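You operate a simulated robot arm through the tools that you are given. There is no shell and no other tool.

Carry out the task below with a simulated robot arm. There is one attempt and no reset: what you move stays moved.

JOB
Queue the 140 min and 120 min cans for Mill 1, 110 min and 60 min for Mill 2.
Fine: each on its mill's step of the rack; the other cans stay. Set down upright: what you pick out.

The check looks at the end state, three seconds after you hand in, the way a careful person would. Anything else that was tipped, shoved, dropped, spilled or broken makes it a failure.

ROBOT AND FRAMES
A 7-joint arm with a three-finger gripper, fixed in place. Base frame: the origin is on the floor under the middle of its stand, x ahead of it, y to its left, z up. Lengths are in mm, angles in degrees, forces in N, time in s.
It reaches about 1342 mm from its shoulder. Its first joint turns from -166.0 to 166.0 degrees. Payload 2.69 kg.
Tool frame: the origin (TCP) lies between the finger pads and is the grasp point; the fingertips stand 30 mm ahead of it; z points along the fingers, y is the line along which they close. The gripper opens to 128 mm; its body begins 117 mm behind the TCP.
Orientation is that of the tool frame in the base frame, as [roll, pitch, yaw] about the fixed x, y, z axes, in that order (R = Rz(yaw) Ry(pitch) Rx(roll)). With the fingers straight down and closing along the base's y, the tool's x points along the base's -x, its y along +y and its z along -z.

CONTROLS
- The arm moves only by the tool play_rows. Its argument "plan" is a list of rows, each a list of 7 numbers: the shift along the base's x, y, z in mm, then the turn, a rotation vector about the base's x, y, z in degrees, then the finger opening in mm, from 0 to 128. In form: [[dx, dy, dz, rx, ry, rz, gripper], ...]. A call has 1 to 20 rows; each row shifts and turns the commanded pose from where the row before left it. Each row takes 0.2 s and may step no farther than 50 mm and 8.6 degrees from the row before; otherwise, or with a gripper value out of range, the whole call is refused. Where a pose cannot be reached the arm comes as near as it can. A force on the tool above 40 N (or 10 N above the force at the start of the call, whichever is more), or a blocked arm, ends the call early, and 0.2 s more pass. Each finger travels about 127 mm/s and halts on what it meets, pressing with about 26 N; the grip force reading is that of the motor and also rises with nothing between the fingers. The clock runs only during rows and for 0.2 s after the last one: add rows that do not move to give the fingers time. It gives the time, the measured TCP pose, the force on the tool (base axes), the opening and the grip force at its end, in the units of the frame above (readings bear some noise), with the torque about the TCP (base axes, N m) and any sound that the robot's microphone picked up, and new pictures: "views" is both (left out), scene, wrist or none.
- Cameras (640 x 400 px; columns grow to the right, rows downward): "scene" is fixed at [48.7, 499.3, 1627.5]; the picture's right is [-0.50, -0.87, 0.00], its down [-0.56, 0.32, -0.76] and it looks along [0.66, -0.38, -0.65] (base axes); focal length 347 px, centre (320, 200). "wrist" rides on the gripper at [58, 54, -131] in the tool frame; the picture's right is [-0.68, 0.74, 0.00], its down [-0.62, -0.57, -0.55] and it looks along [-0.40, -0.37, 0.84] (tool axes); focal length 234 px, centre (320, 200).
- raise_lower(by): moves the trunk up (or, below 0, down) by that many mm; the arm rides with it, the base frame stays. It gives what a move gives, with no picture.
- measure_at(camera, pixels): for up to 12 pixels [column, row] of the newest picture of that camera ("zoom" is the newest enlarged one), the place [x, y, z] in the base frame of the surface seen there, good to about 2 mm. No time passes.
- close_up(camera, box): a new picture of the part [left, top, right, bottom] of that camera's present view, enlarged. No time passes.
- hand_in(): hands the job in; it is judged then, once.

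Unless the task says otherwise, let go and move clear before handing in.

The tools are called after "Request:" by a JSON object that holds its "op" and its "data". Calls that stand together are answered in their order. play_rows: Moves the arm, as the interface text tells. Its arguments: {"type":"object","properties":{"plan":{"type":"array"},"views":{"type":"string","enum":["both","scene","wrist","none"]}},"required":["plan"]} The other tools are called the same way: raise_lower (by) moves the trunk up or down; measure_at (camera, pixels) gives the place of the surface under pixels of a picture; close_up (camera, box) takes an enlarged picture of a part of a camera's view; hand_in () hands the job in.

At the start:

```text
t: 0.0
position: [615.0, 395.7, 1321.8]
tool_rot: [-179.9, 0.0, -180.0]
contact_force: [-0.4, 0.7, 0.4]
ft_torque: [0.01, 0.02, 0.02]
width: 128.1
gripper_force: 0.1
trunk travel left (down, up): [-150.0, 200.0]
```

scene: 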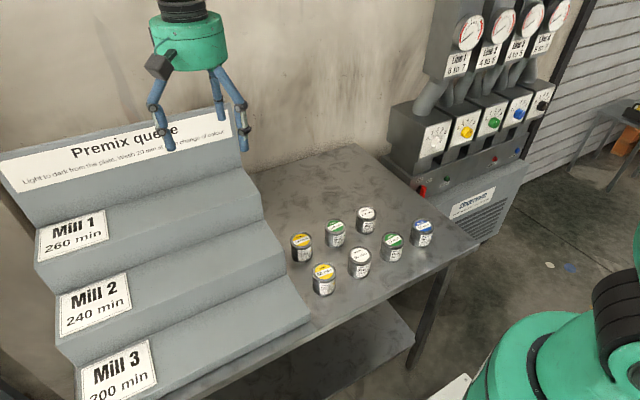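
wrist: 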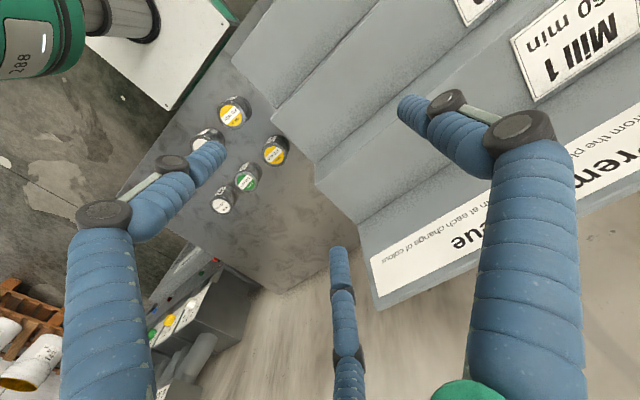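

The scene shows a stepped rack labelled Mill 1–3 and seven cans around pixels (290–435, 205–295). I'll zoom in on the rack sign, the cans and the gauge area to read the labels.

Request:
{"op": "close_up", "data": {"camera": "scene", "box": [280, 195, 440, 300]}}

Request:
{"op": "close_up", "data": {"camera": "scene", "box": [0, 100, 240, 250]}}

Request:
{"op": "close_up", "data": {"camera": "scene", "box": [380, 0, 600, 240]}}

Request:
{"op": "close_up", "data": {"camera": "wrist", "box": [190, 80, 310, 230]}}

```text
3.81 times, centred on (360, 248) of scene
```

zoom: 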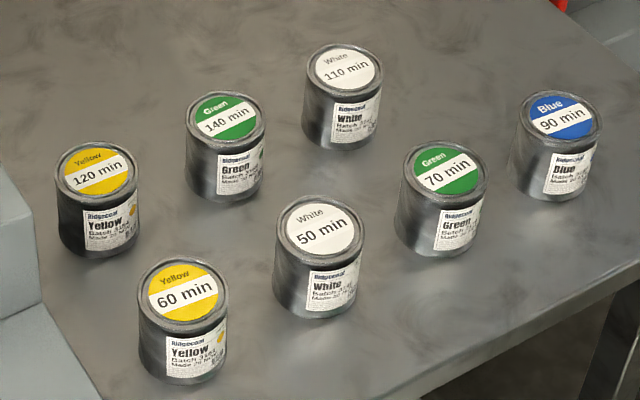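

```text
2.67 times, centred on (120, 175) of scene
```

zoom: 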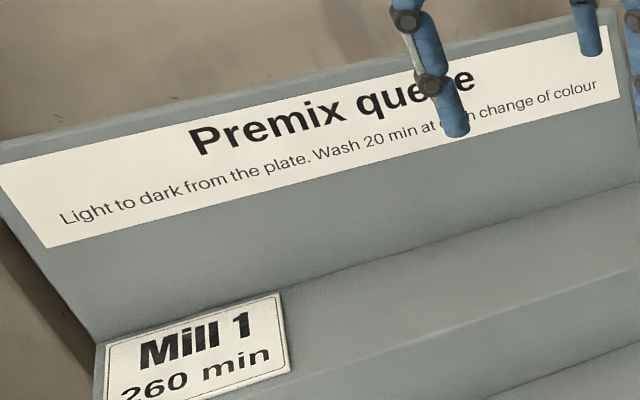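

```text
1.67 times, centred on (490, 120) of scene
```

zoom: 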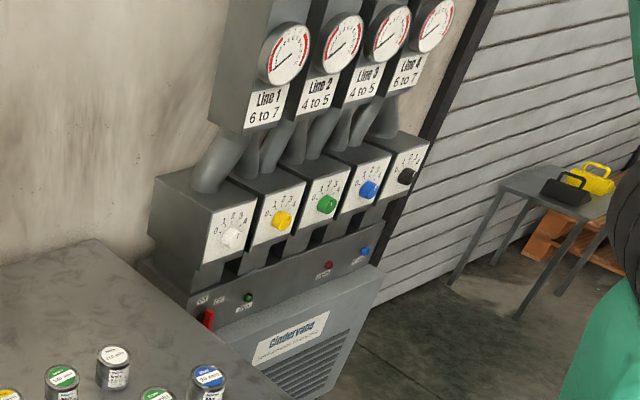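

```text
2.67 times, centred on (250, 155) of wrist
```

zoom: 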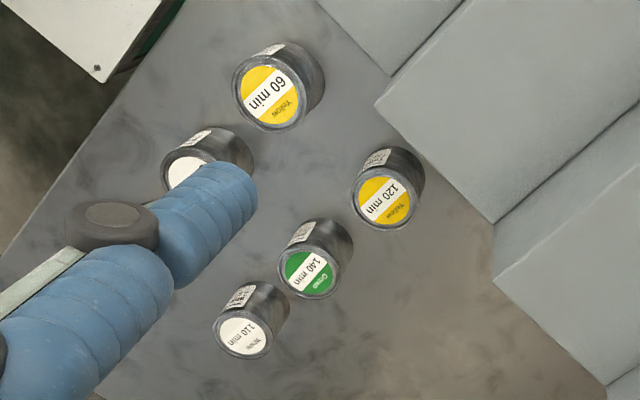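

The lids read: Yellow 120, Green 140, White 110, Green 70, Blue 90, White 50, Yellow 60; the sign says light to dark from the plate. Next I measure the rack geometry and the can positions.

Request:
{"op": "measure_at", "data": {"camera": "scene", "pixels": [[50, 225], [45, 250], [100, 225], [105, 240], [120, 190], [130, 205], [150, 225], [150, 240], [160, 260], [230, 190], [240, 215], [245, 240]]}}

Request:
{"op": "measure_at", "data": {"camera": "scene", "pixels": [[301, 240], [335, 226], [366, 213], [324, 271], [359, 255], [393, 240], [422, 227], [301, 262], [324, 292], [366, 233], [335, 246], [350, 225]]}}

Request:
{"op": "measure_at", "data": {"camera": "scene", "pixels": [[40, 235], [60, 295], [80, 370], [60, 310], [130, 295], [150, 280], [170, 300], [200, 280], [240, 260], [255, 260], [270, 270], [290, 300]]}}

```text
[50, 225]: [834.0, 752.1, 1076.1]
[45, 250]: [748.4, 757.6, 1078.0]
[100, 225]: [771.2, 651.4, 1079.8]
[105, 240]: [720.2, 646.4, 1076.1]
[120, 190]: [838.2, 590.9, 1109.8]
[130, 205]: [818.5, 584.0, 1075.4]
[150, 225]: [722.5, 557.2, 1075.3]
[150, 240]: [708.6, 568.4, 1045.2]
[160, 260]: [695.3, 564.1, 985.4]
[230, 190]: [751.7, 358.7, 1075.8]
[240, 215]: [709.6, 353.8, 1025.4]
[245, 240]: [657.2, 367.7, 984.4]
```

```text
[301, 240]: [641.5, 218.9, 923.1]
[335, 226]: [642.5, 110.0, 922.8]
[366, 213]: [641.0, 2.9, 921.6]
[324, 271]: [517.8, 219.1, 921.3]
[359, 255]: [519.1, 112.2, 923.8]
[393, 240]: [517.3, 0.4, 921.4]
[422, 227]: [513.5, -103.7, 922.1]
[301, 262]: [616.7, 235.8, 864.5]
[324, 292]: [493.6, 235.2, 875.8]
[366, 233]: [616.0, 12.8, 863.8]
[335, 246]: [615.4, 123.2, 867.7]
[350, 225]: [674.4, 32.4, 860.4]
```

```text
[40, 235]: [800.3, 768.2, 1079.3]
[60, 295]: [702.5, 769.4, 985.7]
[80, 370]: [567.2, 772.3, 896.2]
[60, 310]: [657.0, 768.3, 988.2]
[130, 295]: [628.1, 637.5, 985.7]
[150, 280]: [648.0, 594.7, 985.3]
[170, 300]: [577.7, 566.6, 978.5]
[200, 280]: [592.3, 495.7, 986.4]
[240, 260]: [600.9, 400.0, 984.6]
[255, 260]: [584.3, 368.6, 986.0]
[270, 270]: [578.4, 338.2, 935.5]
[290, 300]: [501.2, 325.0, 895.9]
```

Treads measure z≈1076 (Mill 1), 985 (Mill 2), 896 (Mill 3), table ≈860, lids ≈922, plates lie at the high-y end of each tread. Now I look closely at the gripper fingers and more rack edges.

Request:
{"op": "close_up", "data": {"camera": "scene", "box": [120, 0, 280, 160]}}

Request:
{"op": "close_up", "data": {"camera": "scene", "box": [0, 130, 320, 400]}}

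Request:
{"op": "measure_at", "data": {"camera": "scene", "pixels": [[105, 213], [107, 240], [38, 233], [39, 258], [127, 275], [130, 306], [58, 298], [60, 335], [110, 128], [20, 155], [260, 210], [252, 190]]}}

Request:
{"op": "measure_at", "data": {"camera": "scene", "pixels": [[150, 200], [150, 205], [150, 210], [150, 215], [150, 220], [150, 228], [150, 232], [150, 236], [200, 185], [200, 190], [200, 200], [200, 215]]}}

Request:
{"op": "measure_at", "data": {"camera": "scene", "pixels": [[200, 230], [200, 240], [200, 250], [200, 255], [200, 265], [200, 275], [200, 285], [200, 290], [200, 300], [265, 265], [280, 265], [285, 290]]}}

```text
2.50 times, centred on (200, 80) of scene
```

zoom: 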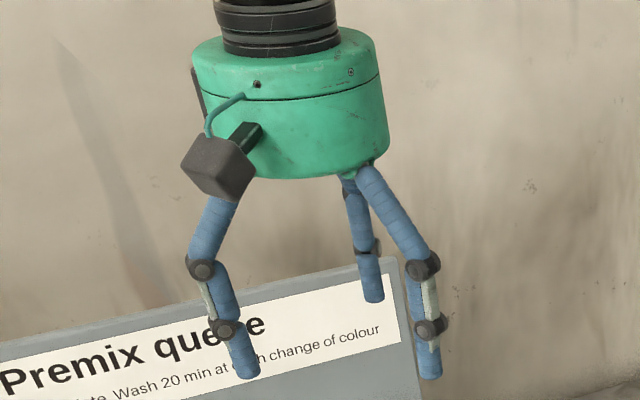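

```text
1.48 times, centred on (160, 265) of scene
```

zoom: 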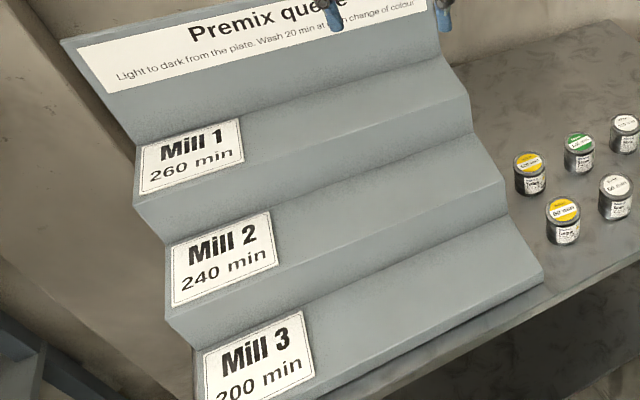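

```text
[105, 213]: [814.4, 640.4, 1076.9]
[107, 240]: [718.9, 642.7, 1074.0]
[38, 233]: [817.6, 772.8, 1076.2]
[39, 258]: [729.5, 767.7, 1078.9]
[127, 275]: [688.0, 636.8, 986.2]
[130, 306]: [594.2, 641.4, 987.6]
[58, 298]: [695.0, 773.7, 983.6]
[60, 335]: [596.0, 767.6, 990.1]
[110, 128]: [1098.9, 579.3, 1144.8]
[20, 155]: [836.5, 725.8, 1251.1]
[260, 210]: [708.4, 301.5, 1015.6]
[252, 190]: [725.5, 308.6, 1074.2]
```

```text
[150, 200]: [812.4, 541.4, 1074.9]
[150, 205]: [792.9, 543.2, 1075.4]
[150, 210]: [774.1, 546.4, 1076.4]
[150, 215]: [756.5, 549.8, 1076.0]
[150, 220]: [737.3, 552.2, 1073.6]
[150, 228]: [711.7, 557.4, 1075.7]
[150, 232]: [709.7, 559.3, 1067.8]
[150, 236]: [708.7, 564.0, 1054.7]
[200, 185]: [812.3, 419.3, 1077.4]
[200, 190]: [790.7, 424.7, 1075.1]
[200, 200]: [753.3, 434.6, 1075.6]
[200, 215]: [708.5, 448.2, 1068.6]
```

```text
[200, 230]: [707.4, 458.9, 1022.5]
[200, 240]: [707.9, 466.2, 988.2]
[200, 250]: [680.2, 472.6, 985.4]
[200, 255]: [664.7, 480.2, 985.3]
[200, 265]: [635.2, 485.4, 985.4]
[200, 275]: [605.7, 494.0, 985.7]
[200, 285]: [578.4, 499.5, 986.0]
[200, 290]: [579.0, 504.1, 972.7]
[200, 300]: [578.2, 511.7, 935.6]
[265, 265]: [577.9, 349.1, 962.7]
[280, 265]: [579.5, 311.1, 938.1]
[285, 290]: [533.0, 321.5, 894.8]
```

The rack treads are clear: Mill 1 x 710–838, Mill 2 x 579–708, spanning y≈300–775 with plates at y 640–772. I measure the fingertips at open width to know the finger layout.

Request:
{"op": "measure_at", "data": {"camera": "scene", "pixels": [[168, 146], [244, 146], [220, 118], [166, 135], [157, 108], [162, 90], [240, 107], [235, 90], [217, 105], [212, 85], [175, 60], [205, 60]]}}

Request:
{"op": "play_rows", "data": {"plan": [[0, 0, 0, 0, 0, 0, 90], [0, 0, 0, 0, 0, 0, 90], [0, 0, 0, 0, 0, 0, 90]]}}

```text
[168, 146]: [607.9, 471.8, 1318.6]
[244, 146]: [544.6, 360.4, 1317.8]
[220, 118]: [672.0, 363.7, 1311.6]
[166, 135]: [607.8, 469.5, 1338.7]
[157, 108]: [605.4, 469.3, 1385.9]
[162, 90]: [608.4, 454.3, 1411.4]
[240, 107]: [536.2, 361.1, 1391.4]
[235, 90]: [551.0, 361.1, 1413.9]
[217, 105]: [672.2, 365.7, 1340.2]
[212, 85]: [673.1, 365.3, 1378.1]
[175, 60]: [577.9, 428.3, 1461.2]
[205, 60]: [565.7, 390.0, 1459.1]
```

```text
t: 0.8
position: [617.2, 395.9, 1321.9]
tool_rot: [180.0, 0.0, 180.0]
contact_force: [0.0, -0.4, -0.3]
ft_torque: [0.01, 0.01, -0.01]
width: 90.0
gripper_force: 0.1
trunk travel left (down, up): [-150.0, 200.0]
```

scene: 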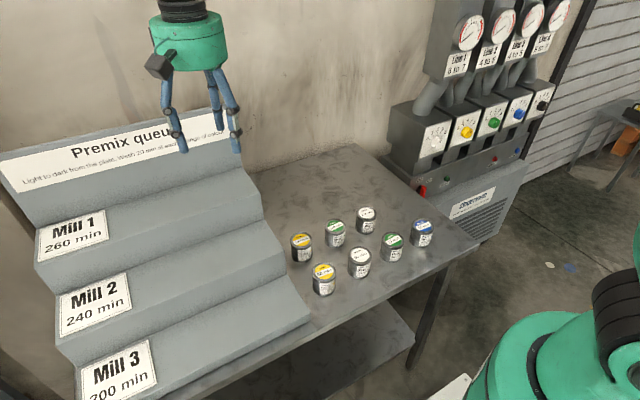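
wrist: 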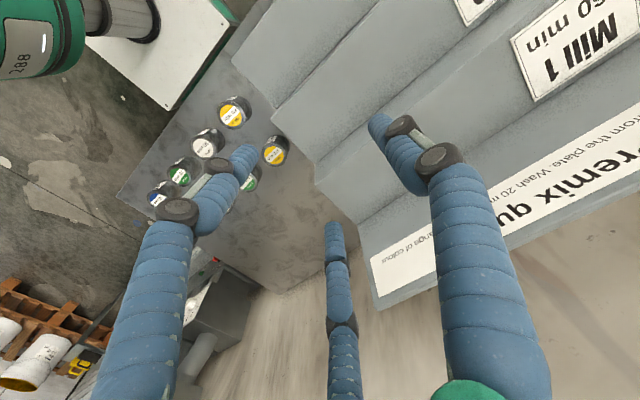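

Fingers sit at 120° spacing on a circle of the opening's diameter (pads), about 17 mm thick. I zoom in on the four target cans to measure lid edges precisely.

Request:
{"op": "close_up", "data": {"camera": "scene", "box": [285, 195, 385, 258]}}

```text
6.35 times, centred on (335, 226) of scene
```

zoom: 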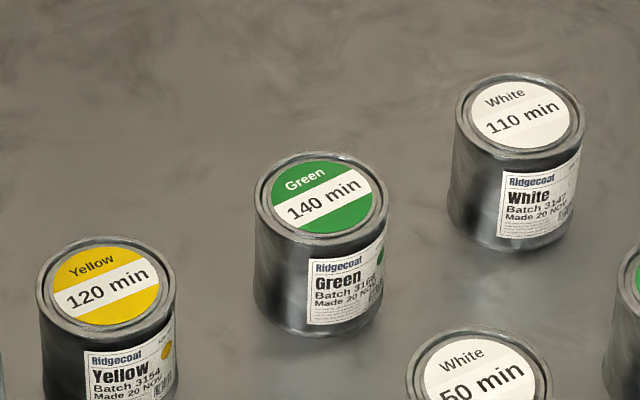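

Request:
{"op": "measure_at", "data": {"camera": "zoom", "pixels": [[521, 113], [457, 108], [584, 120], [515, 75], [527, 153], [321, 198], [256, 192], [388, 204], [317, 154], [326, 243], [106, 285], [38, 278]]}}

Request:
{"op": "measure_at", "data": {"camera": "zoom", "pixels": [[174, 291], [100, 238], [110, 334], [310, 100], [200, 200], [420, 250], [515, 247], [318, 333], [460, 220], [480, 379], [450, 150], [590, 190]]}}

```text
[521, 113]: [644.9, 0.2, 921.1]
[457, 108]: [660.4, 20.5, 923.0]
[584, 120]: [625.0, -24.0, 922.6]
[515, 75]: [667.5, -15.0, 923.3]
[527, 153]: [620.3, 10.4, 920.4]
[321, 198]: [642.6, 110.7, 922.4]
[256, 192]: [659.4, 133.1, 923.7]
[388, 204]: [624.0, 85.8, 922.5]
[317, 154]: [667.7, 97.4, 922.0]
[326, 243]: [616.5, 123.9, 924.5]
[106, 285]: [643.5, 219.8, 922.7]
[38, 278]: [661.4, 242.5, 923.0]
```

```text
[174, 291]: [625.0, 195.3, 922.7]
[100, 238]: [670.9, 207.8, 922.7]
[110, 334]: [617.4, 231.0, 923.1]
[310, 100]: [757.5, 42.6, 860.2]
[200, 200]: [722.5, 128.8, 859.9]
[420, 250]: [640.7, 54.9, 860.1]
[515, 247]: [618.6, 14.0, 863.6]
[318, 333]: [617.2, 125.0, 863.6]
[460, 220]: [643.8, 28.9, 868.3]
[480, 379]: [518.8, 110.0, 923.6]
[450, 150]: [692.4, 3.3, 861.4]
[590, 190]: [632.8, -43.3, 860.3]
```

Target centres: 110 ≈ (643.5, −1), 140 ≈ (642, 110), 120 ≈ (643.5, 219), can diameter ≈59, height 63. Before moving I check how near the dosing machine at pixels (395–540, 20–200) is, and measure the 60 min can.

Request:
{"op": "measure_at", "data": {"camera": "scene", "pixels": [[395, 115], [435, 140], [440, 50], [430, 180], [460, 210], [370, 150], [470, 240], [490, 130], [470, 30], [425, 60]]}}

Request:
{"op": "close_up", "data": {"camera": "scene", "box": [285, 240, 385, 303]}}

```text
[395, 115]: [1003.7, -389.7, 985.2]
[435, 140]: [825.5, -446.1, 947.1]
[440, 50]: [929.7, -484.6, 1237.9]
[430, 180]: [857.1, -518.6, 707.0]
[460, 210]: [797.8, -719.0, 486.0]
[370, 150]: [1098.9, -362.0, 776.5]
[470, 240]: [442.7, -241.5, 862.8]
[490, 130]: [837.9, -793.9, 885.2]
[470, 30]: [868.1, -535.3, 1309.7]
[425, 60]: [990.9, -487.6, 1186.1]
```

```text
6.35 times, centred on (335, 272) of scene
```

zoom: 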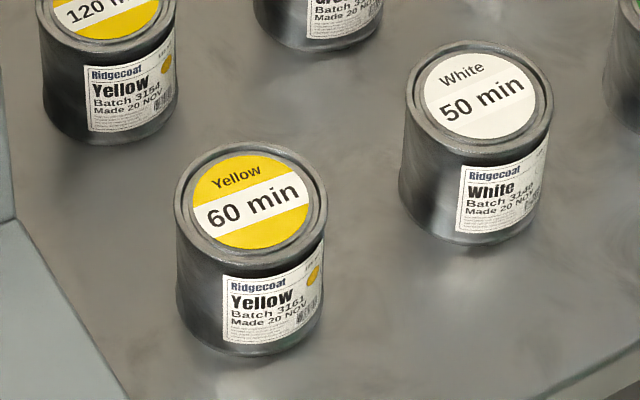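

Request:
{"op": "measure_at", "data": {"camera": "zoom", "pixels": [[251, 202], [177, 195], [325, 210], [245, 148], [256, 255], [5, 180], [40, 240], [100, 340], [20, 225]]}}

Request:
{"op": "play_rows", "data": {"plan": [[2.4, -36, 0, 0, 0, 8.18, 86], [2.4, -36, 0, 0, 0, 8.18, 86], [2.4, -36, 0, 0, 0, 8.18, 86], [2.4, -36, 0, 0, 0, 8.18, 86], [2.4, -36, 0, 0, 0, 8.18, 86], [2.4, -36, 0, 0, 0, 8.18, 86], [2.4, -36, 0, 0, 0, 8.18, 86], [2.4, -36, 0, 0, 0, 8.18, 86], [2.4, -36, 0, 0, 0, 8.18, 86], [2.4, -36, 0, 0, 0, 8.18, 86], [2.4, -36, 0, 0, 0, 8.18, 86], [0, 0, 0, 0, 0, 0, 86]]}}

```text
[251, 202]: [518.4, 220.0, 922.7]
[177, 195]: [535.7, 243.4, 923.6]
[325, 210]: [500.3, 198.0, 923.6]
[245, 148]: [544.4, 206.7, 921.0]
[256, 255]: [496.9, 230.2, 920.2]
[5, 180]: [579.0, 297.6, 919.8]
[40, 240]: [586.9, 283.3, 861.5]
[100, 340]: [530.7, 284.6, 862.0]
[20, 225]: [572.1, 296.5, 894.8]
```

```text
t: 3.4
position: [642.6, 1.0, 1322.9]
tool_rot: [-180.0, 0.0, -89.9]
contact_force: [0.3, -0.7, 0.3]
ft_torque: [0.05, -0.01, 0.01]
width: 86.0
gripper_force: 0.2
trunk travel left (down, up): [-150.0, 200.0]
```

scene: 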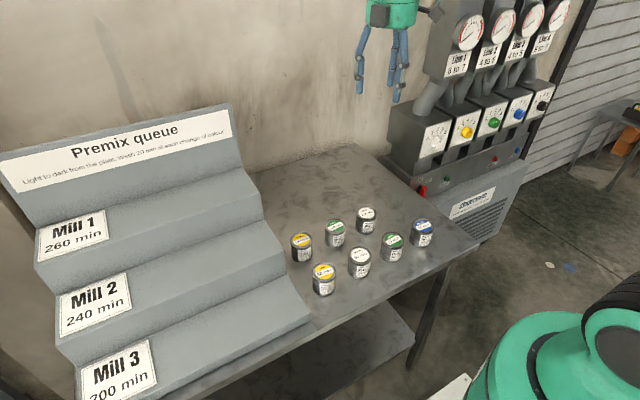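
wrist: 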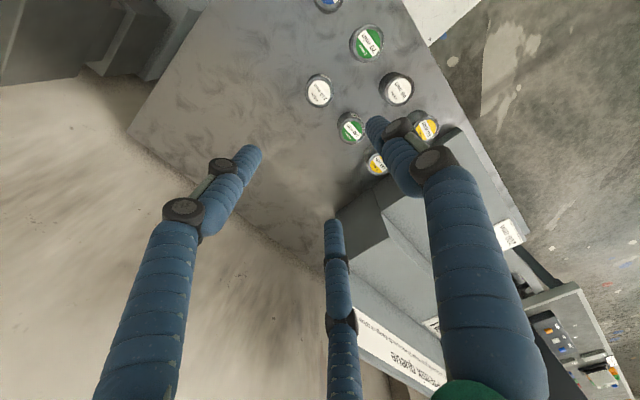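

The arm turned cleanly and is at (642.6, 1.0) above the 110 can with fingers at 60°/180°/300°. Now I lower to z≈1005 (tips ≈975, above lids at 923) and check alignment.

Request:
{"op": "play_rows", "data": {"plan": [[2, -1, -45, 0, 0, 0, 86], [0, 0, -45, 0, 0, 0, 86], [0, 0, -45, 0, 0, 0, 86], [0, 0, -45, 0, 0, 0, 86], [0, 0, -45, 0, 0, 0, 86], [0, 0, -45, 0, 0, 0, 86], [0, 0, -45, 0, 0, 0, 86], [0, 0, 0, 0, 0, 0, 86], [0, 0, 0, 0, 0, 0, 86]]}}

```text
t: 5.4
position: [644.6, -0.5, 1005.7]
tool_rot: [-180.0, 0.0, -90.0]
contact_force: [-0.3, 0.7, -0.1]
ft_torque: [0.0, 0.03, 0.02]
width: 86.0
gripper_force: 0.0
trunk travel left (down, up): [-150.0, 200.0]
```

scene: 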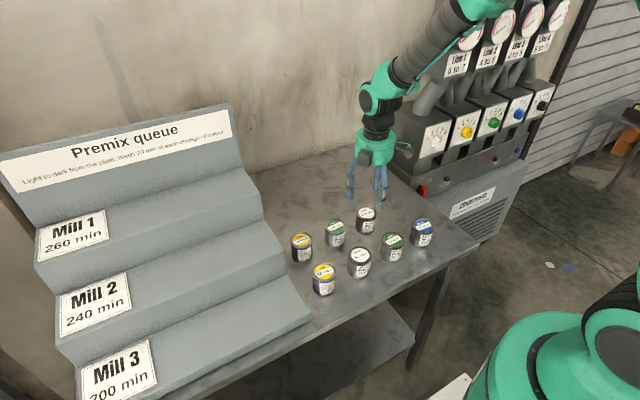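
wrist: 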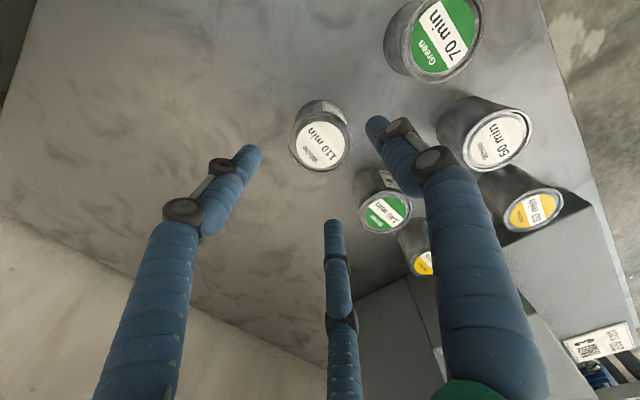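

The lid of the 110 can appears at wrist (320, 146), just where a centred grasp predicts. I descend to z≈900 around it.

Request:
{"op": "play_rows", "data": {"plan": [[-0.5, 0, -30, 0, 0, 0, 86], [0, 0, -30, 0, 0, 0, 86], [0, 0, -25, 0, 0, 0, 86], [0, 0, -20, 0, 0, 0, 86], [0, 0, 0, 0, 0, 0, 86], [0, 0, 0, 0, 0, 0, 86]]}}

```text
t: 6.8
position: [645.0, 0.3, 901.3]
tool_rot: [-179.9, 0.0, -90.0]
contact_force: [-0.5, -0.3, 0.1]
ft_torque: [0.03, -0.03, -0.03]
width: 86.1
gripper_force: 0.1
trunk travel left (down, up): [-150.0, 200.0]
```

scene: 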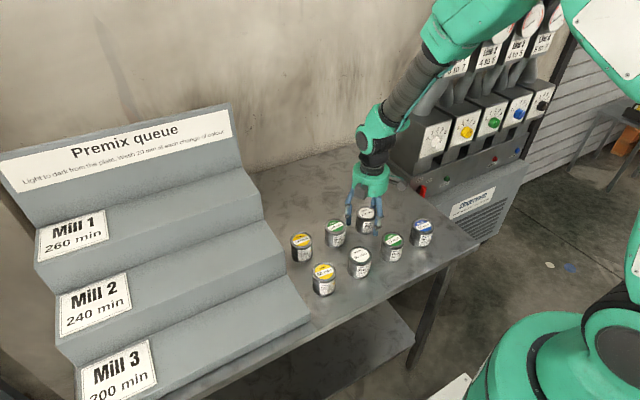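
wrist: 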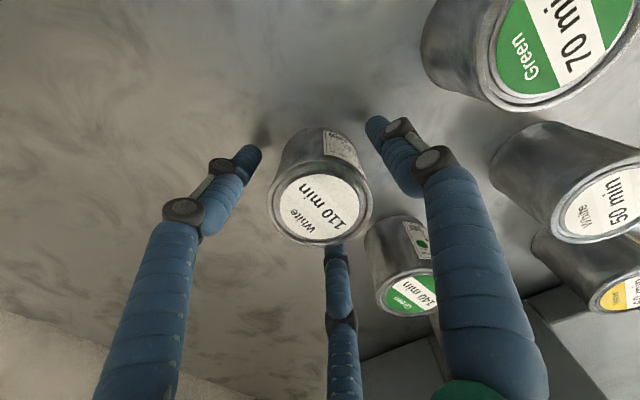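

Can sits centred between the three fingers with no contact force. I close the gripper and hold.

Request:
{"op": "play_rows", "data": {"plan": [[0, 0, 0, 0, 0, 0, 72], [0, 0, 0, 0, 0, 0, 62], [0, 0, 0, 0, 0, 0, 52], [0, 0, 0, 0, 0, 0, 45], [0, 0, 0, 0, 0, 0, 40], [0, 0, 0, 0, 0, 0, 40], [0, 0, 0, 0, 0, 0, 40]]}}

```text
t: 8.4
position: [645.6, 0.2, 901.3]
tool_rot: [180.0, 0.0, -90.0]
contact_force: [-1.1, -0.8, 0.7]
ft_torque: [0.0, 0.04, 0.03]
width: 60.2
gripper_force: 25.7
trunk travel left (down, up): [-150.0, 200.0]
```

scene: 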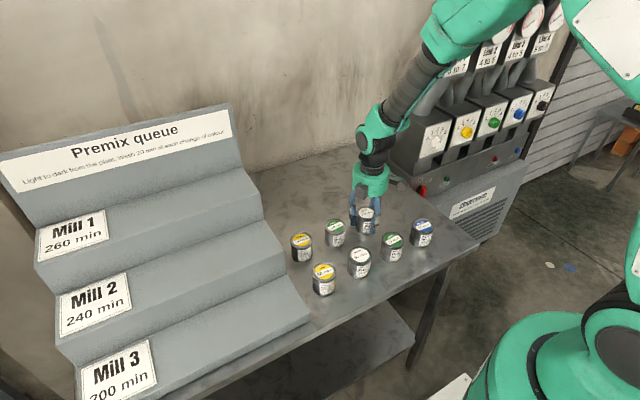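
wrist: 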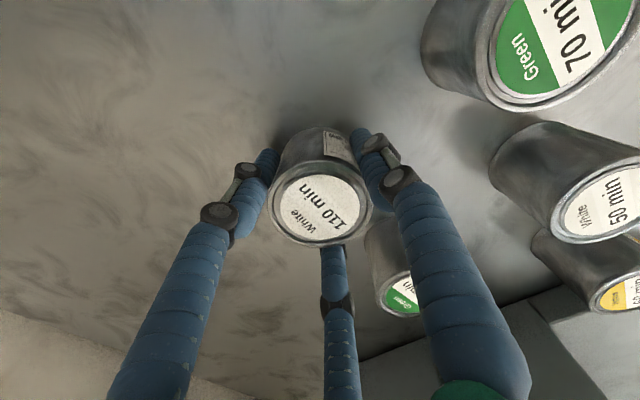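

Grip holds at 60.2 mm width with 25.7 N. I lift straight up and check the weight.

Request:
{"op": "play_rows", "data": {"plan": [[0, 0, 5, 0, 0, 0, 40], [0, 0, 15, 0, 0, 0, 40], [0, 0, 30, 0, 0, 0, 40], [0, 0, 40, 0, 0, 0, 40], [0, 0, 40, 0, 0, 0, 40], [0, 0, 40, 0, 0, 0, 40], [0, 0, 40, 0, 0, 0, 40], [0, 0, 40, 0, 0, 0, 40], [0, 0, 0, 0, 0, 0, 40]]}}

```text
t: 10.4
position: [647.0, 0.2, 1151.9]
tool_rot: [180.0, 0.0, -90.0]
contact_force: [-0.2, 1.5, -0.7]
ft_torque: [0.03, -0.02, 0.02]
width: 60.1
gripper_force: 26.2
trunk travel left (down, up): [-150.0, 200.0]
```

scene: 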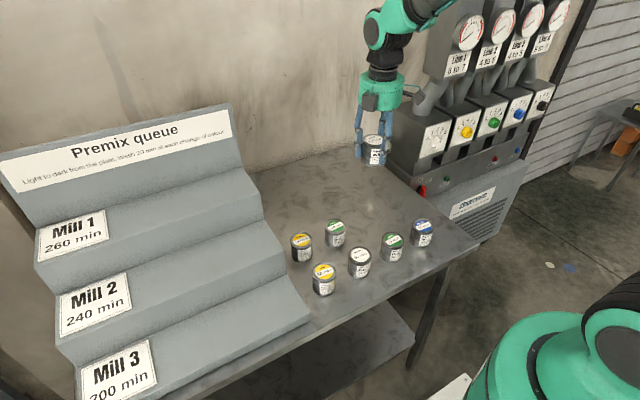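
wrist: 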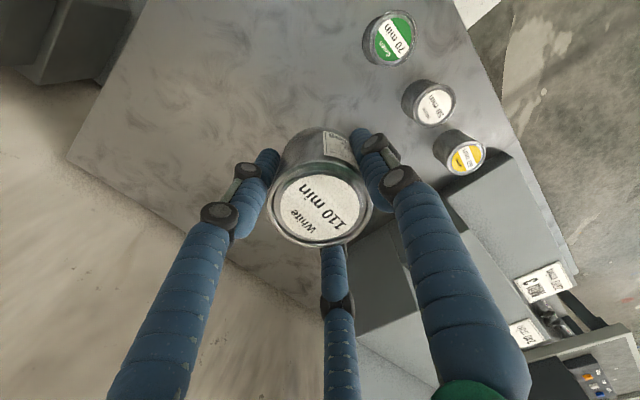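

The can is lifted, upright and secure (width 60.1). I carry it at z≈1152 to above Mill 2 near the plate (x≈635, y≈585).

Request:
{"op": "play_rows", "data": {"plan": [[-0.85, 20, 0, 0, 0, 0, 40], [-0.85, 40, 0, 0, 0, 0, 40], [-0.85, 45, 0, 0, 0, 0, 40], [-0.85, 45, 0, 0, 0, 0, 40], [-0.85, 45, 0, 0, 0, 0, 40], [-0.85, 45, 0, 0, 0, 0, 40], [-0.85, 45, 0, 0, 0, 0, 40], [-0.85, 45, 0, 0, 0, 0, 40], [-0.85, 45, 0, 0, 0, 0, 40], [-0.85, 45, 0, 0, 0, 0, 40], [-0.85, 45, 0, 0, 0, 0, 40], [-0.85, 45, 0, 0, 0, 0, 40], [-0.85, 40, 0, 0, 0, 0, 40], [0, 25, 0, 0, 0, 0, 40], [0, 10, 0, 0, 0, 0, 40], [0, 0, 0, 0, 0, 0, 40], [0, 0, 0, 0, 0, 0, 40]]}}

```text
t: 14.0
position: [633.9, 586.0, 1151.7]
tool_rot: [179.9, 0.1, -89.9]
contact_force: [0.3, -0.5, -1.3]
ft_torque: [0.0, -0.04, 0.02]
width: 60.2
gripper_force: 25.6
trunk travel left (down, up): [-150.0, 200.0]
```

scene: 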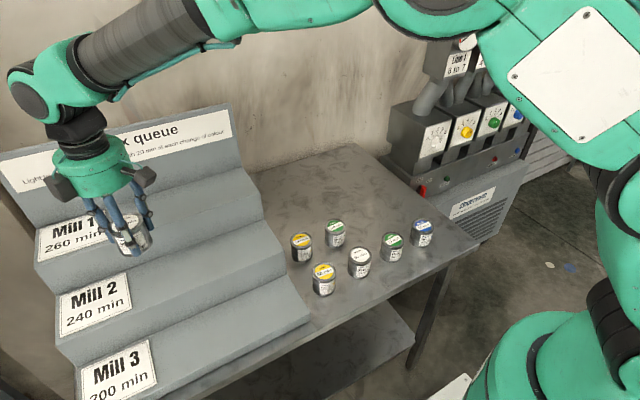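
wrist: 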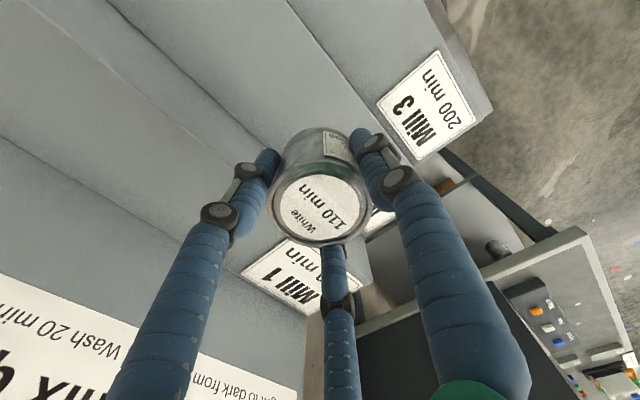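

The 110 can is over Mill 2 at (634, 586). I lower to within ~15 mm of the tread.

Request:
{"op": "play_rows", "data": {"plan": [[0, 0, -30, 0, 0, 0, 40], [0, 0, -35, 0, 0, 0, 40], [0, 0, -30, 0, 0, 0, 40], [0, 0, -15, 0, 0, 0, 40], [0, 0, 0, 0, 0, 0, 40], [0, 0, 0, 0, 0, 0, 40]]}}

```text
t: 15.4
position: [634.3, 586.2, 1041.2]
tool_rot: [-180.0, -0.1, -90.0]
contact_force: [0.2, 0.0, -2.7]
ft_torque: [0.03, 0.0, 0.01]
width: 60.3
gripper_force: 26.1
trunk travel left (down, up): [-150.0, 200.0]
```

scene: 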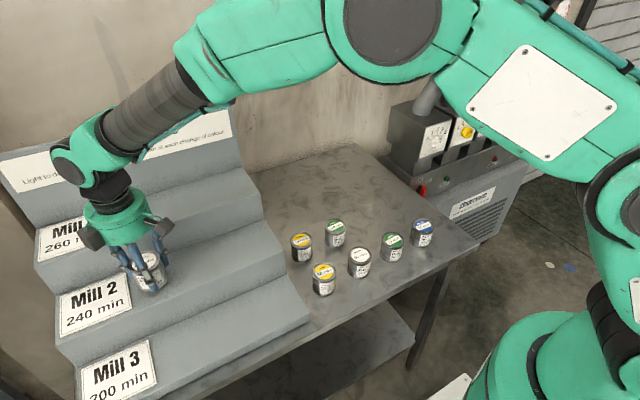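
wrist: 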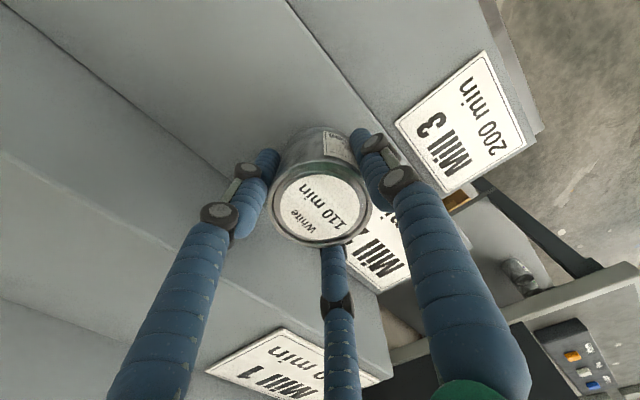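

Still ~14 mm above the tread by my numbers (place height ≈1027). I lower gently in small steps and watch force.

Request:
{"op": "play_rows", "data": {"plan": [[0, 0, -6, 0, 0, 0, 40], [0, 0, -4, 0, 0, 0, 40], [0, 0, -2, 0, 0, 0, 40], [0, 0, -1, 0, 0, 0, 40], [0, 0, 0, 0, 0, 0, 40]], "views": "none"}}

```text
t: 16.6
position: [633.6, 584.8, 1027.3]
tool_rot: [180.0, -0.1, -90.0]
contact_force: [1.1, -0.3, -2.3]
ft_torque: [0.0, -0.05, 0.0]
width: 60.3
gripper_force: 25.9
trunk travel left (down, up): [-150.0, 200.0]
```

Request:
{"op": "play_rows", "data": {"plan": [[0, 0, -1, 0, 0, 0, 40], [0, 0, 0, 0, 0, 0, 40]], "views": "scene"}}

Request:
{"op": "close_up", "data": {"camera": "scene", "box": [100, 220, 200, 300]}}

```text
t: 17.2
position: [633.4, 586.2, 1027.6]
tool_rot: [180.0, 0.1, -90.1]
contact_force: [0.6, 1.1, -2.7]
ft_torque: [0.03, 0.03, 0.0]
width: 60.2
gripper_force: 26.0
trunk travel left (down, up): [-150.0, 200.0]
```

scene: 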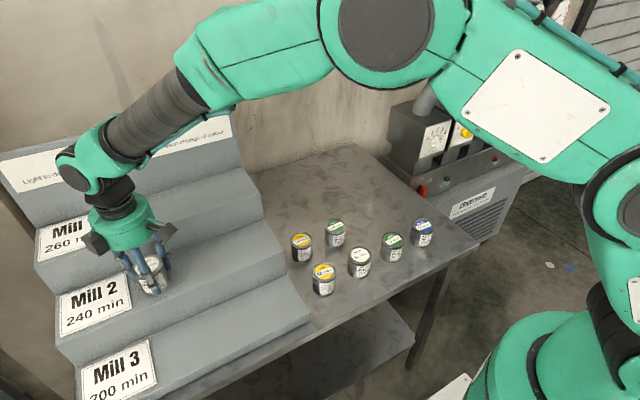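

```text
5.00 times, centred on (150, 260) of scene
```

zoom: 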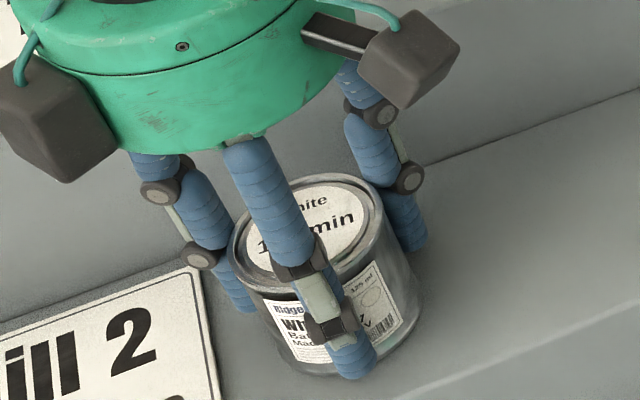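

Force z is still −2.7 N (the can's weight), so it isn't touching yet. I continue in 1 mm steps.

Request:
{"op": "play_rows", "data": {"plan": [[0, 0, -1, 0, 0, 0, 40], [0, 0, 0, 0, 0, 0, 40]], "views": "none"}}

```text
t: 17.8
position: [633.5, 585.7, 1026.0]
tool_rot: [180.0, -0.1, -90.0]
contact_force: [0.7, 0.1, -1.2]
ft_torque: [-0.01, -0.02, 0.01]
width: 60.2
gripper_force: 26.1
trunk travel left (down, up): [-150.0, 200.0]
```

Request:
{"op": "play_rows", "data": {"plan": [[0, 0, -0.7, 0, 0, 0, 40], [0, 0, 0, 0, 0, 0, 40]], "views": "none"}}

```text
t: 18.4
position: [633.5, 585.5, 1026.7]
tool_rot: [180.0, -0.1, -90.0]
contact_force: [1.0, -0.4, 4.3]
ft_torque: [-0.08, 0.08, 0.05]
width: 60.1
gripper_force: 25.8
trunk travel left (down, up): [-150.0, 200.0]
```

Force turned to +4.3 N: the can is standing on the tread. I release gradually to 84 mm.

Request:
{"op": "play_rows", "data": {"plan": [[0, 0, 0, 0, 0, 0, 58], [0, 0, 0, 0, 0, 0, 64], [0, 0, 0, 0, 0, 0, 72], [0, 0, 0, 0, 0, 0, 80], [0, 0, 0, 0, 0, 0, 86], [0, 0, 0, 0, 0, 0, 86]]}}

Request:
{"op": "close_up", "data": {"camera": "scene", "box": [100, 220, 200, 300]}}

```text
t: 19.8
position: [634.4, 585.1, 1025.0]
tool_rot: [-179.9, 0.0, -90.0]
contact_force: [0.3, -0.7, -0.3]
ft_torque: [-0.01, 0.03, 0.02]
width: 86.1
gripper_force: 0.1
trunk travel left (down, up): [-150.0, 200.0]
```

scene: 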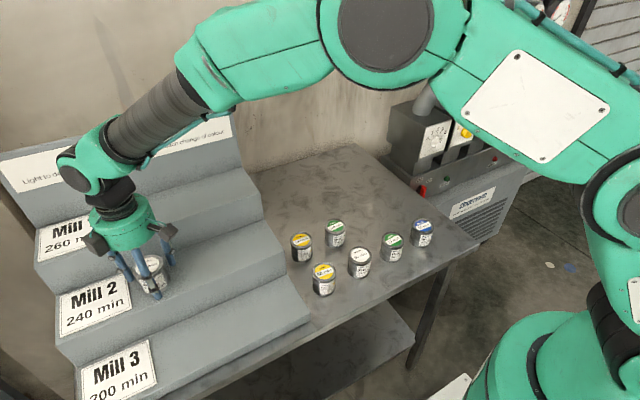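
wrist: 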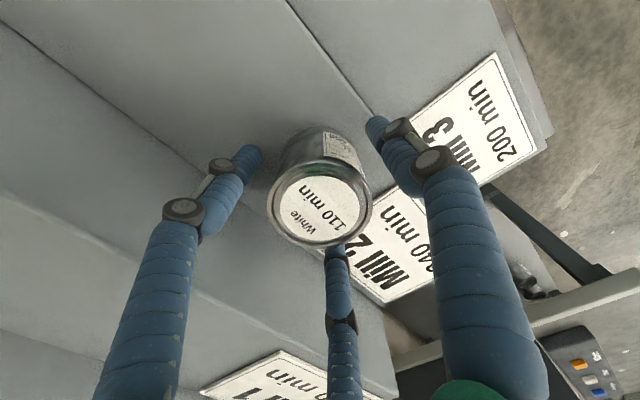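

```text
5.00 times, centred on (150, 260) of scene
```

zoom: 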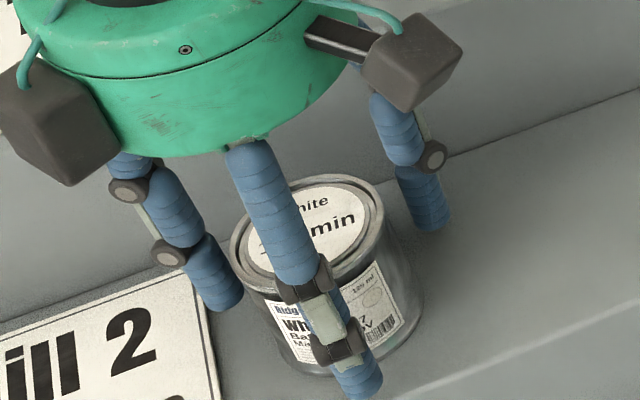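

The can stands free with fingers clear. I measure the gripper's side boxes at (96,244) and (168,230) so they'll clear the rack later, then lift away.

Request:
{"op": "measure_at", "data": {"camera": "scene", "pixels": [[96, 244], [88, 236], [112, 250], [104, 255], [168, 230], [176, 230], [170, 238], [92, 250], [120, 245], [140, 240]]}}

Request:
{"op": "play_rows", "data": {"plan": [[0, 0, 10, 0, 0, 0, 86], [0, 0, 25, 0, 0, 0, 86], [0, 0, 40, 0, 0, 0, 86], [0, 0, 45, 0, 0, 0, 86], [0, 0, 45, 0, 0, 0, 86], [0, 0, 0, 0, 0, 0, 86]]}}

```text
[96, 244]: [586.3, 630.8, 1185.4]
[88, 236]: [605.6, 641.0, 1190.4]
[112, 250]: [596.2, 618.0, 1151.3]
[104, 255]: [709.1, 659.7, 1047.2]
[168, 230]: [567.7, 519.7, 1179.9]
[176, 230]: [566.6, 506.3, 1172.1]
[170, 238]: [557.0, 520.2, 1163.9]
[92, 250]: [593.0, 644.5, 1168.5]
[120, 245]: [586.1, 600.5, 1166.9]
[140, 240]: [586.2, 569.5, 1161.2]
```

```text
t: 21.2
position: [631.9, 584.1, 1191.6]
tool_rot: [180.0, 0.1, -90.0]
contact_force: [-0.3, 0.2, 0.9]
ft_torque: [0.05, -0.01, -0.01]
width: 86.2
gripper_force: 0.1
trunk travel left (down, up): [-150.0, 200.0]
```

scene: 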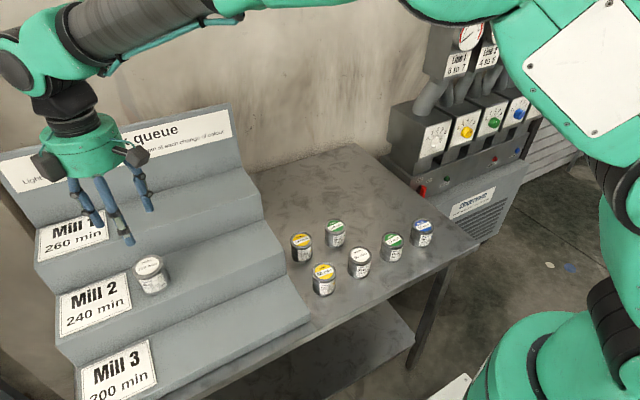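
wrist: 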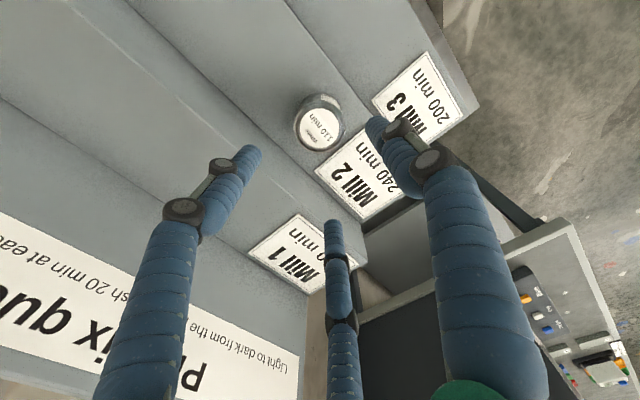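

The 110 can stands upright on Mill 2 next to its plate (pixel 150, 275). Now I go over the 140 can at (642, 110) and lower to z≈1005.

Request:
{"op": "play_rows", "data": {"plan": [[0.7, -39, 0, 0, 0, 0, 86], [0.7, -40, 0, 0, 0, 0, 86], [0.7, -40, 0, 0, 0, 0, 86], [0.7, -40, 0, 0, 0, 0, 86], [0.7, -40, 0, 0, 0, 0, 86], [0.7, -40, 0, 0, 0, 0, 86], [0.7, -40, 0, 0, 0, 0, 86], [0.7, -40, 0, 0, 0, 0, 86], [0.7, -40, 0, 0, 0, 0, 86], [0.7, -40, 0, 0, 0, 0, 86], [0.7, -40, 0, 0, 0, 0, 86], [0.8, -36, 0, 0, 0, 0, 86], [0, 0, -40, 0, 0, 0, 86], [0, 0, -40, 0, 0, 0, 86], [0, 0, -40, 0, 0, 0, 86], [0, 0, -40, 0, 0, 0, 86], [0, 0, -26, 0, 0, 0, 86], [0, 0, 0, 0, 0, 0, 86], [0, 0, 0, 0, 0, 0, 86]]}}

```text
t: 25.2
position: [640.9, 109.9, 1006.2]
tool_rot: [-179.9, 0.0, -90.0]
contact_force: [0.3, -0.2, 1.1]
ft_torque: [0.0, -0.03, -0.01]
width: 86.0
gripper_force: 0.0
trunk travel left (down, up): [-150.0, 200.0]
```

scene: 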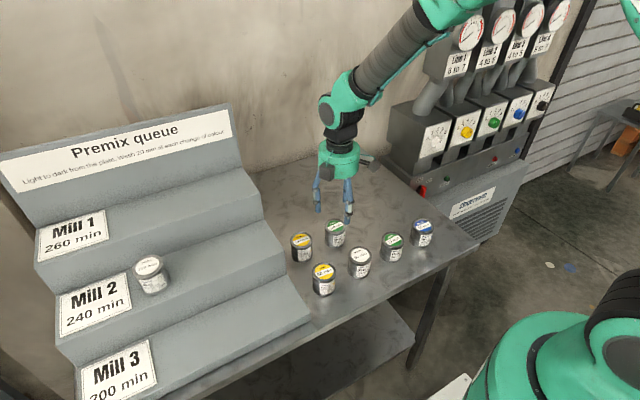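
wrist: 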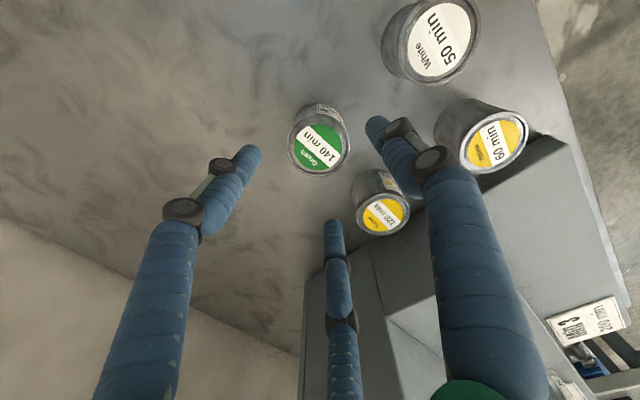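

The 140 lid is centred at wrist (318, 147) as expected. I descend around it and close.

Request:
{"op": "play_rows", "data": {"plan": [[0.5, 0, -30, 0, 0, 0, 86], [0, 0, -30, 0, 0, 0, 86], [0, 0, -25, 0, 0, 0, 86], [0, 0, -20, 0, 0, 0, 86], [0, 0, 0, 0, 0, 0, 86], [0, 0, 0, 0, 0, 0, 86]]}}

```text
t: 26.6
position: [642.3, 109.0, 899.2]
tool_rot: [-180.0, 0.0, -90.0]
contact_force: [1.0, 0.0, -0.4]
ft_torque: [0.02, 0.03, 0.02]
width: 86.0
gripper_force: 0.0
trunk travel left (down, up): [-150.0, 200.0]
```

scene: 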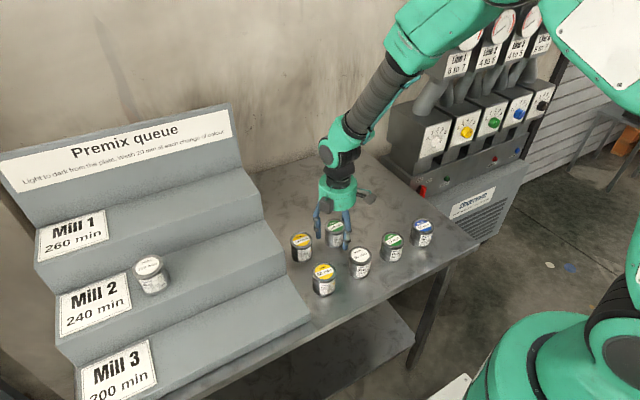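
wrist: 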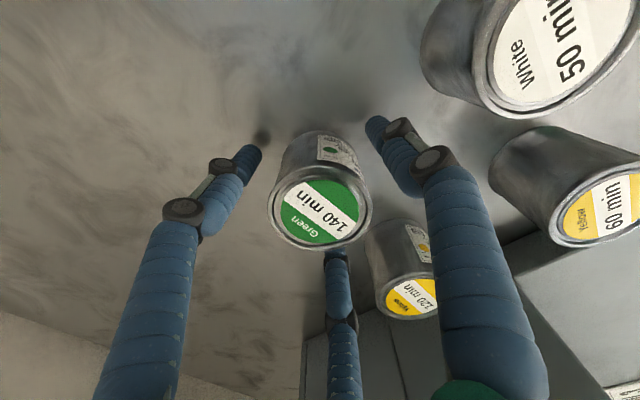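

Clearances look good; I close on the 140 can and lift it to z≈1240.

Request:
{"op": "play_rows", "data": {"plan": [[0, 0, 0, 0, 0, 0, 72], [0, 0, 0, 0, 0, 0, 62], [0, 0, 0, 0, 0, 0, 52], [0, 0, 0, 0, 0, 0, 45], [0, 0, 0, 0, 0, 0, 40], [0, 0, 0, 0, 0, 0, 40], [0, 0, 0, 0, 0, 0, 40]], "views": "none"}}

Request:
{"op": "play_rows", "data": {"plan": [[0, 0, 5, 0, 0, 0, 40], [0, 0, 15, 0, 0, 0, 40], [0, 0, 30, 0, 0, 0, 40], [0, 0, 45, 0, 0, 0, 40], [0, 0, 45, 0, 0, 0, 40], [0, 0, 45, 0, 0, 0, 40], [0, 0, 45, 0, 0, 0, 40], [0, 0, 45, 0, 0, 0, 40], [0, 0, 45, 0, 0, 0, 40], [0, 0, 20, 0, 0, 0, 40], [0, 0, 0, 0, 0, 0, 40], [0, 0, 0, 0, 0, 0, 40]]}}

```text
t: 28.2
position: [643.1, 108.2, 901.2]
tool_rot: [180.0, 0.0, -90.0]
contact_force: [0.0, 0.0, 2.8]
ft_torque: [0.04, 0.0, 0.01]
width: 60.3
gripper_force: 26.3
trunk travel left (down, up): [-150.0, 200.0]
```

```text
t: 30.8
position: [642.3, 111.0, 1239.6]
tool_rot: [-180.0, 0.0, -90.0]
contact_force: [0.0, 0.0, -0.4]
ft_torque: [0.03, 0.04, 0.0]
width: 60.1
gripper_force: 26.4
trunk travel left (down, up): [-150.0, 200.0]
```

scene: 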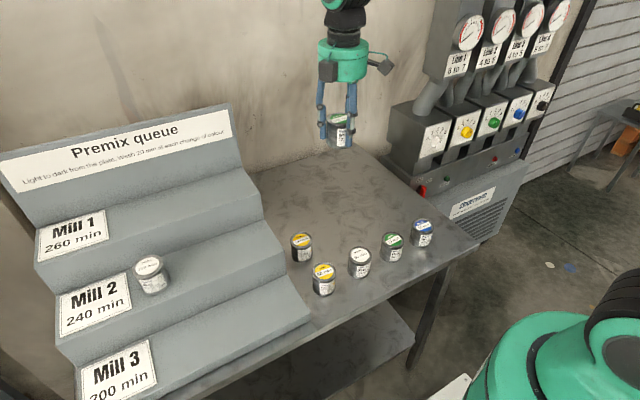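
wrist: 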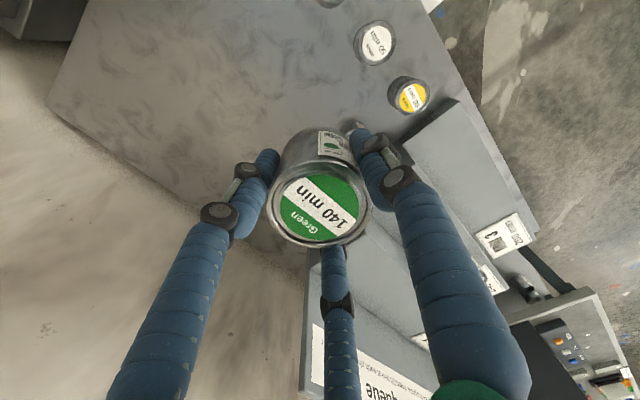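

The 140 can is held upright at z≈1240. I carry it over Mill 1 at about (761, 470).

Request:
{"op": "play_rows", "data": {"plan": [[6, 18, 0, 0, 0, 0, 40], [12, 36, 0, 0, 0, 0, 40], [12, 36, 0, 0, 0, 0, 40], [12, 36, 0, 0, 0, 0, 40], [12, 36, 0, 0, 0, 0, 40], [12, 36, 0, 0, 0, 0, 40], [12, 36, 0, 0, 0, 0, 40], [12, 36, 0, 0, 0, 0, 40], [12, 36, 0, 0, 0, 0, 40], [12, 36, 0, 0, 0, 0, 40], [5, 18, 0, 0, 0, 0, 40], [0, 0, -20, 0, 0, 0, 40], [0, 0, -30, 0, 0, 0, 40], [0, 0, 0, 0, 0, 0, 40], [0, 0, 0, 0, 0, 0, 40]]}}

```text
t: 34.0
position: [763.5, 470.8, 1192.1]
tool_rot: [179.9, 0.0, -90.1]
contact_force: [0.6, -0.1, -2.0]
ft_torque: [0.04, -0.01, 0.04]
width: 59.9
gripper_force: 25.9
trunk travel left (down, up): [-150.0, 200.0]
```

scene: 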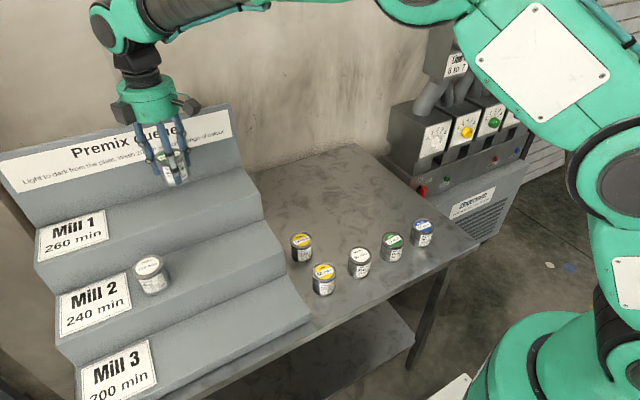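
wrist: 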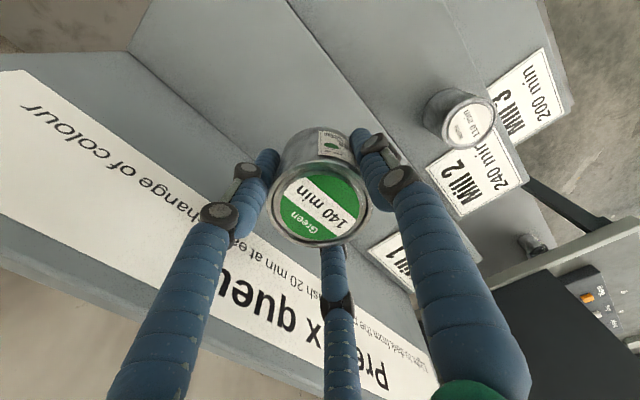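

Above Mill 1 at (763, 471), clear of the banner. I lower to ~15 mm above the tread, nudging 3 mm away from the banner.

Request:
{"op": "play_rows", "data": {"plan": [[-3, 0, -20, 0, 0, 0, 40], [0, 0, -25, 0, 0, 0, 40], [0, 0, -15, 0, 0, 0, 40], [0, 0, 0, 0, 0, 0, 40], [0, 0, 0, 0, 0, 0, 40]]}}

Request:
{"op": "close_up", "data": {"camera": "scene", "box": [100, 60, 240, 220]}}

```text
t: 35.2
position: [760.6, 467.9, 1131.2]
tool_rot: [180.0, 0.0, -90.0]
contact_force: [0.5, -0.1, -2.1]
ft_torque: [-0.01, 0.0, 0.0]
width: 60.2
gripper_force: 25.8
trunk travel left (down, up): [-150.0, 200.0]
```

scene: 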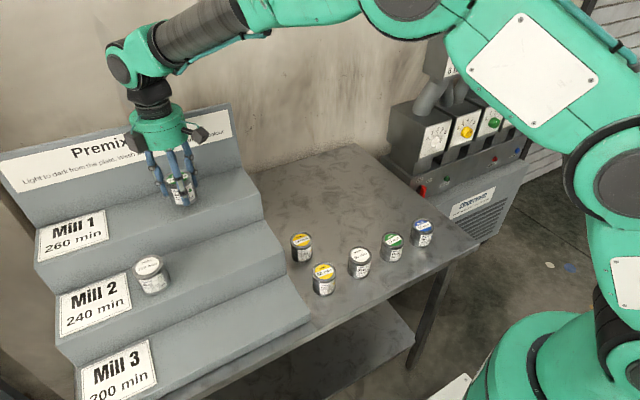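
wrist: 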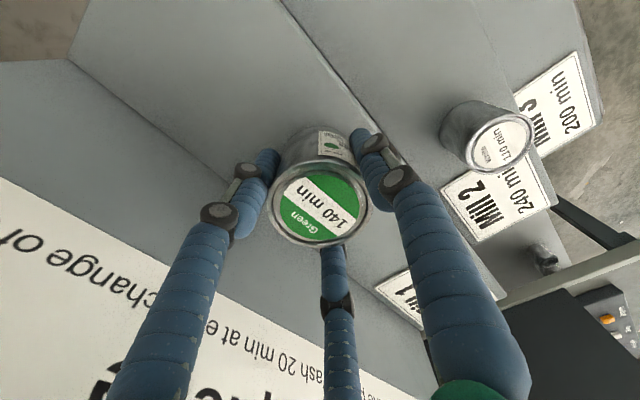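

```text
2.50 times, centred on (170, 140) of scene
```

zoom: 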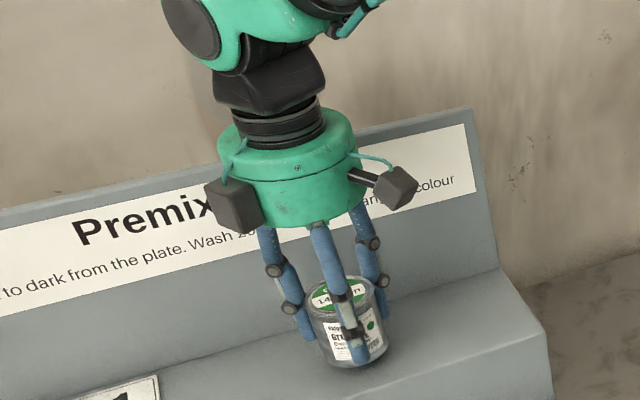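

Everything is clear of the banner. Lowering the final stretch gently.

Request:
{"op": "play_rows", "data": {"plan": [[0, 0, -6, 0, 0, 0, 40], [0, 0, -4, 0, 0, 0, 40], [0, 0, -2, 0, 0, 0, 40], [0, 0, -1, 0, 0, 0, 40], [0, 0, 0, 0, 0, 0, 40]], "views": "none"}}

```text
t: 36.4
position: [758.4, 469.9, 1118.5]
tool_rot: [180.0, 0.0, -90.0]
contact_force: [1.1, 0.4, -2.0]
ft_torque: [0.01, 0.01, 0.02]
width: 60.0
gripper_force: 25.8
trunk travel left (down, up): [-150.0, 200.0]
```

Request:
{"op": "play_rows", "data": {"plan": [[0, 0, -1, 0, 0, 0, 40], [0, 0, 0, 0, 0, 0, 40]], "views": "none"}}

```text
t: 37.0
position: [760.0, 469.2, 1115.9]
tool_rot: [-179.9, 0.0, -90.0]
contact_force: [0.0, -0.8, -2.0]
ft_torque: [0.01, 0.06, 0.01]
width: 60.1
gripper_force: 25.9
trunk travel left (down, up): [-150.0, 200.0]
```

Still only weight (−2.0 N), not in contact. Another 1 mm step.

Request:
{"op": "play_rows", "data": {"plan": [[0, 0, -1, 0, 0, 0, 40], [0, 0, 0, 0, 0, 0, 40]], "views": "none"}}

```text
t: 37.6
position: [759.1, 469.7, 1116.7]
tool_rot: [-180.0, 0.0, -90.0]
contact_force: [1.4, -0.7, 3.2]
ft_torque: [-0.1, 0.13, 0.06]
width: 60.0
gripper_force: 26.2
trunk travel left (down, up): [-150.0, 200.0]
```

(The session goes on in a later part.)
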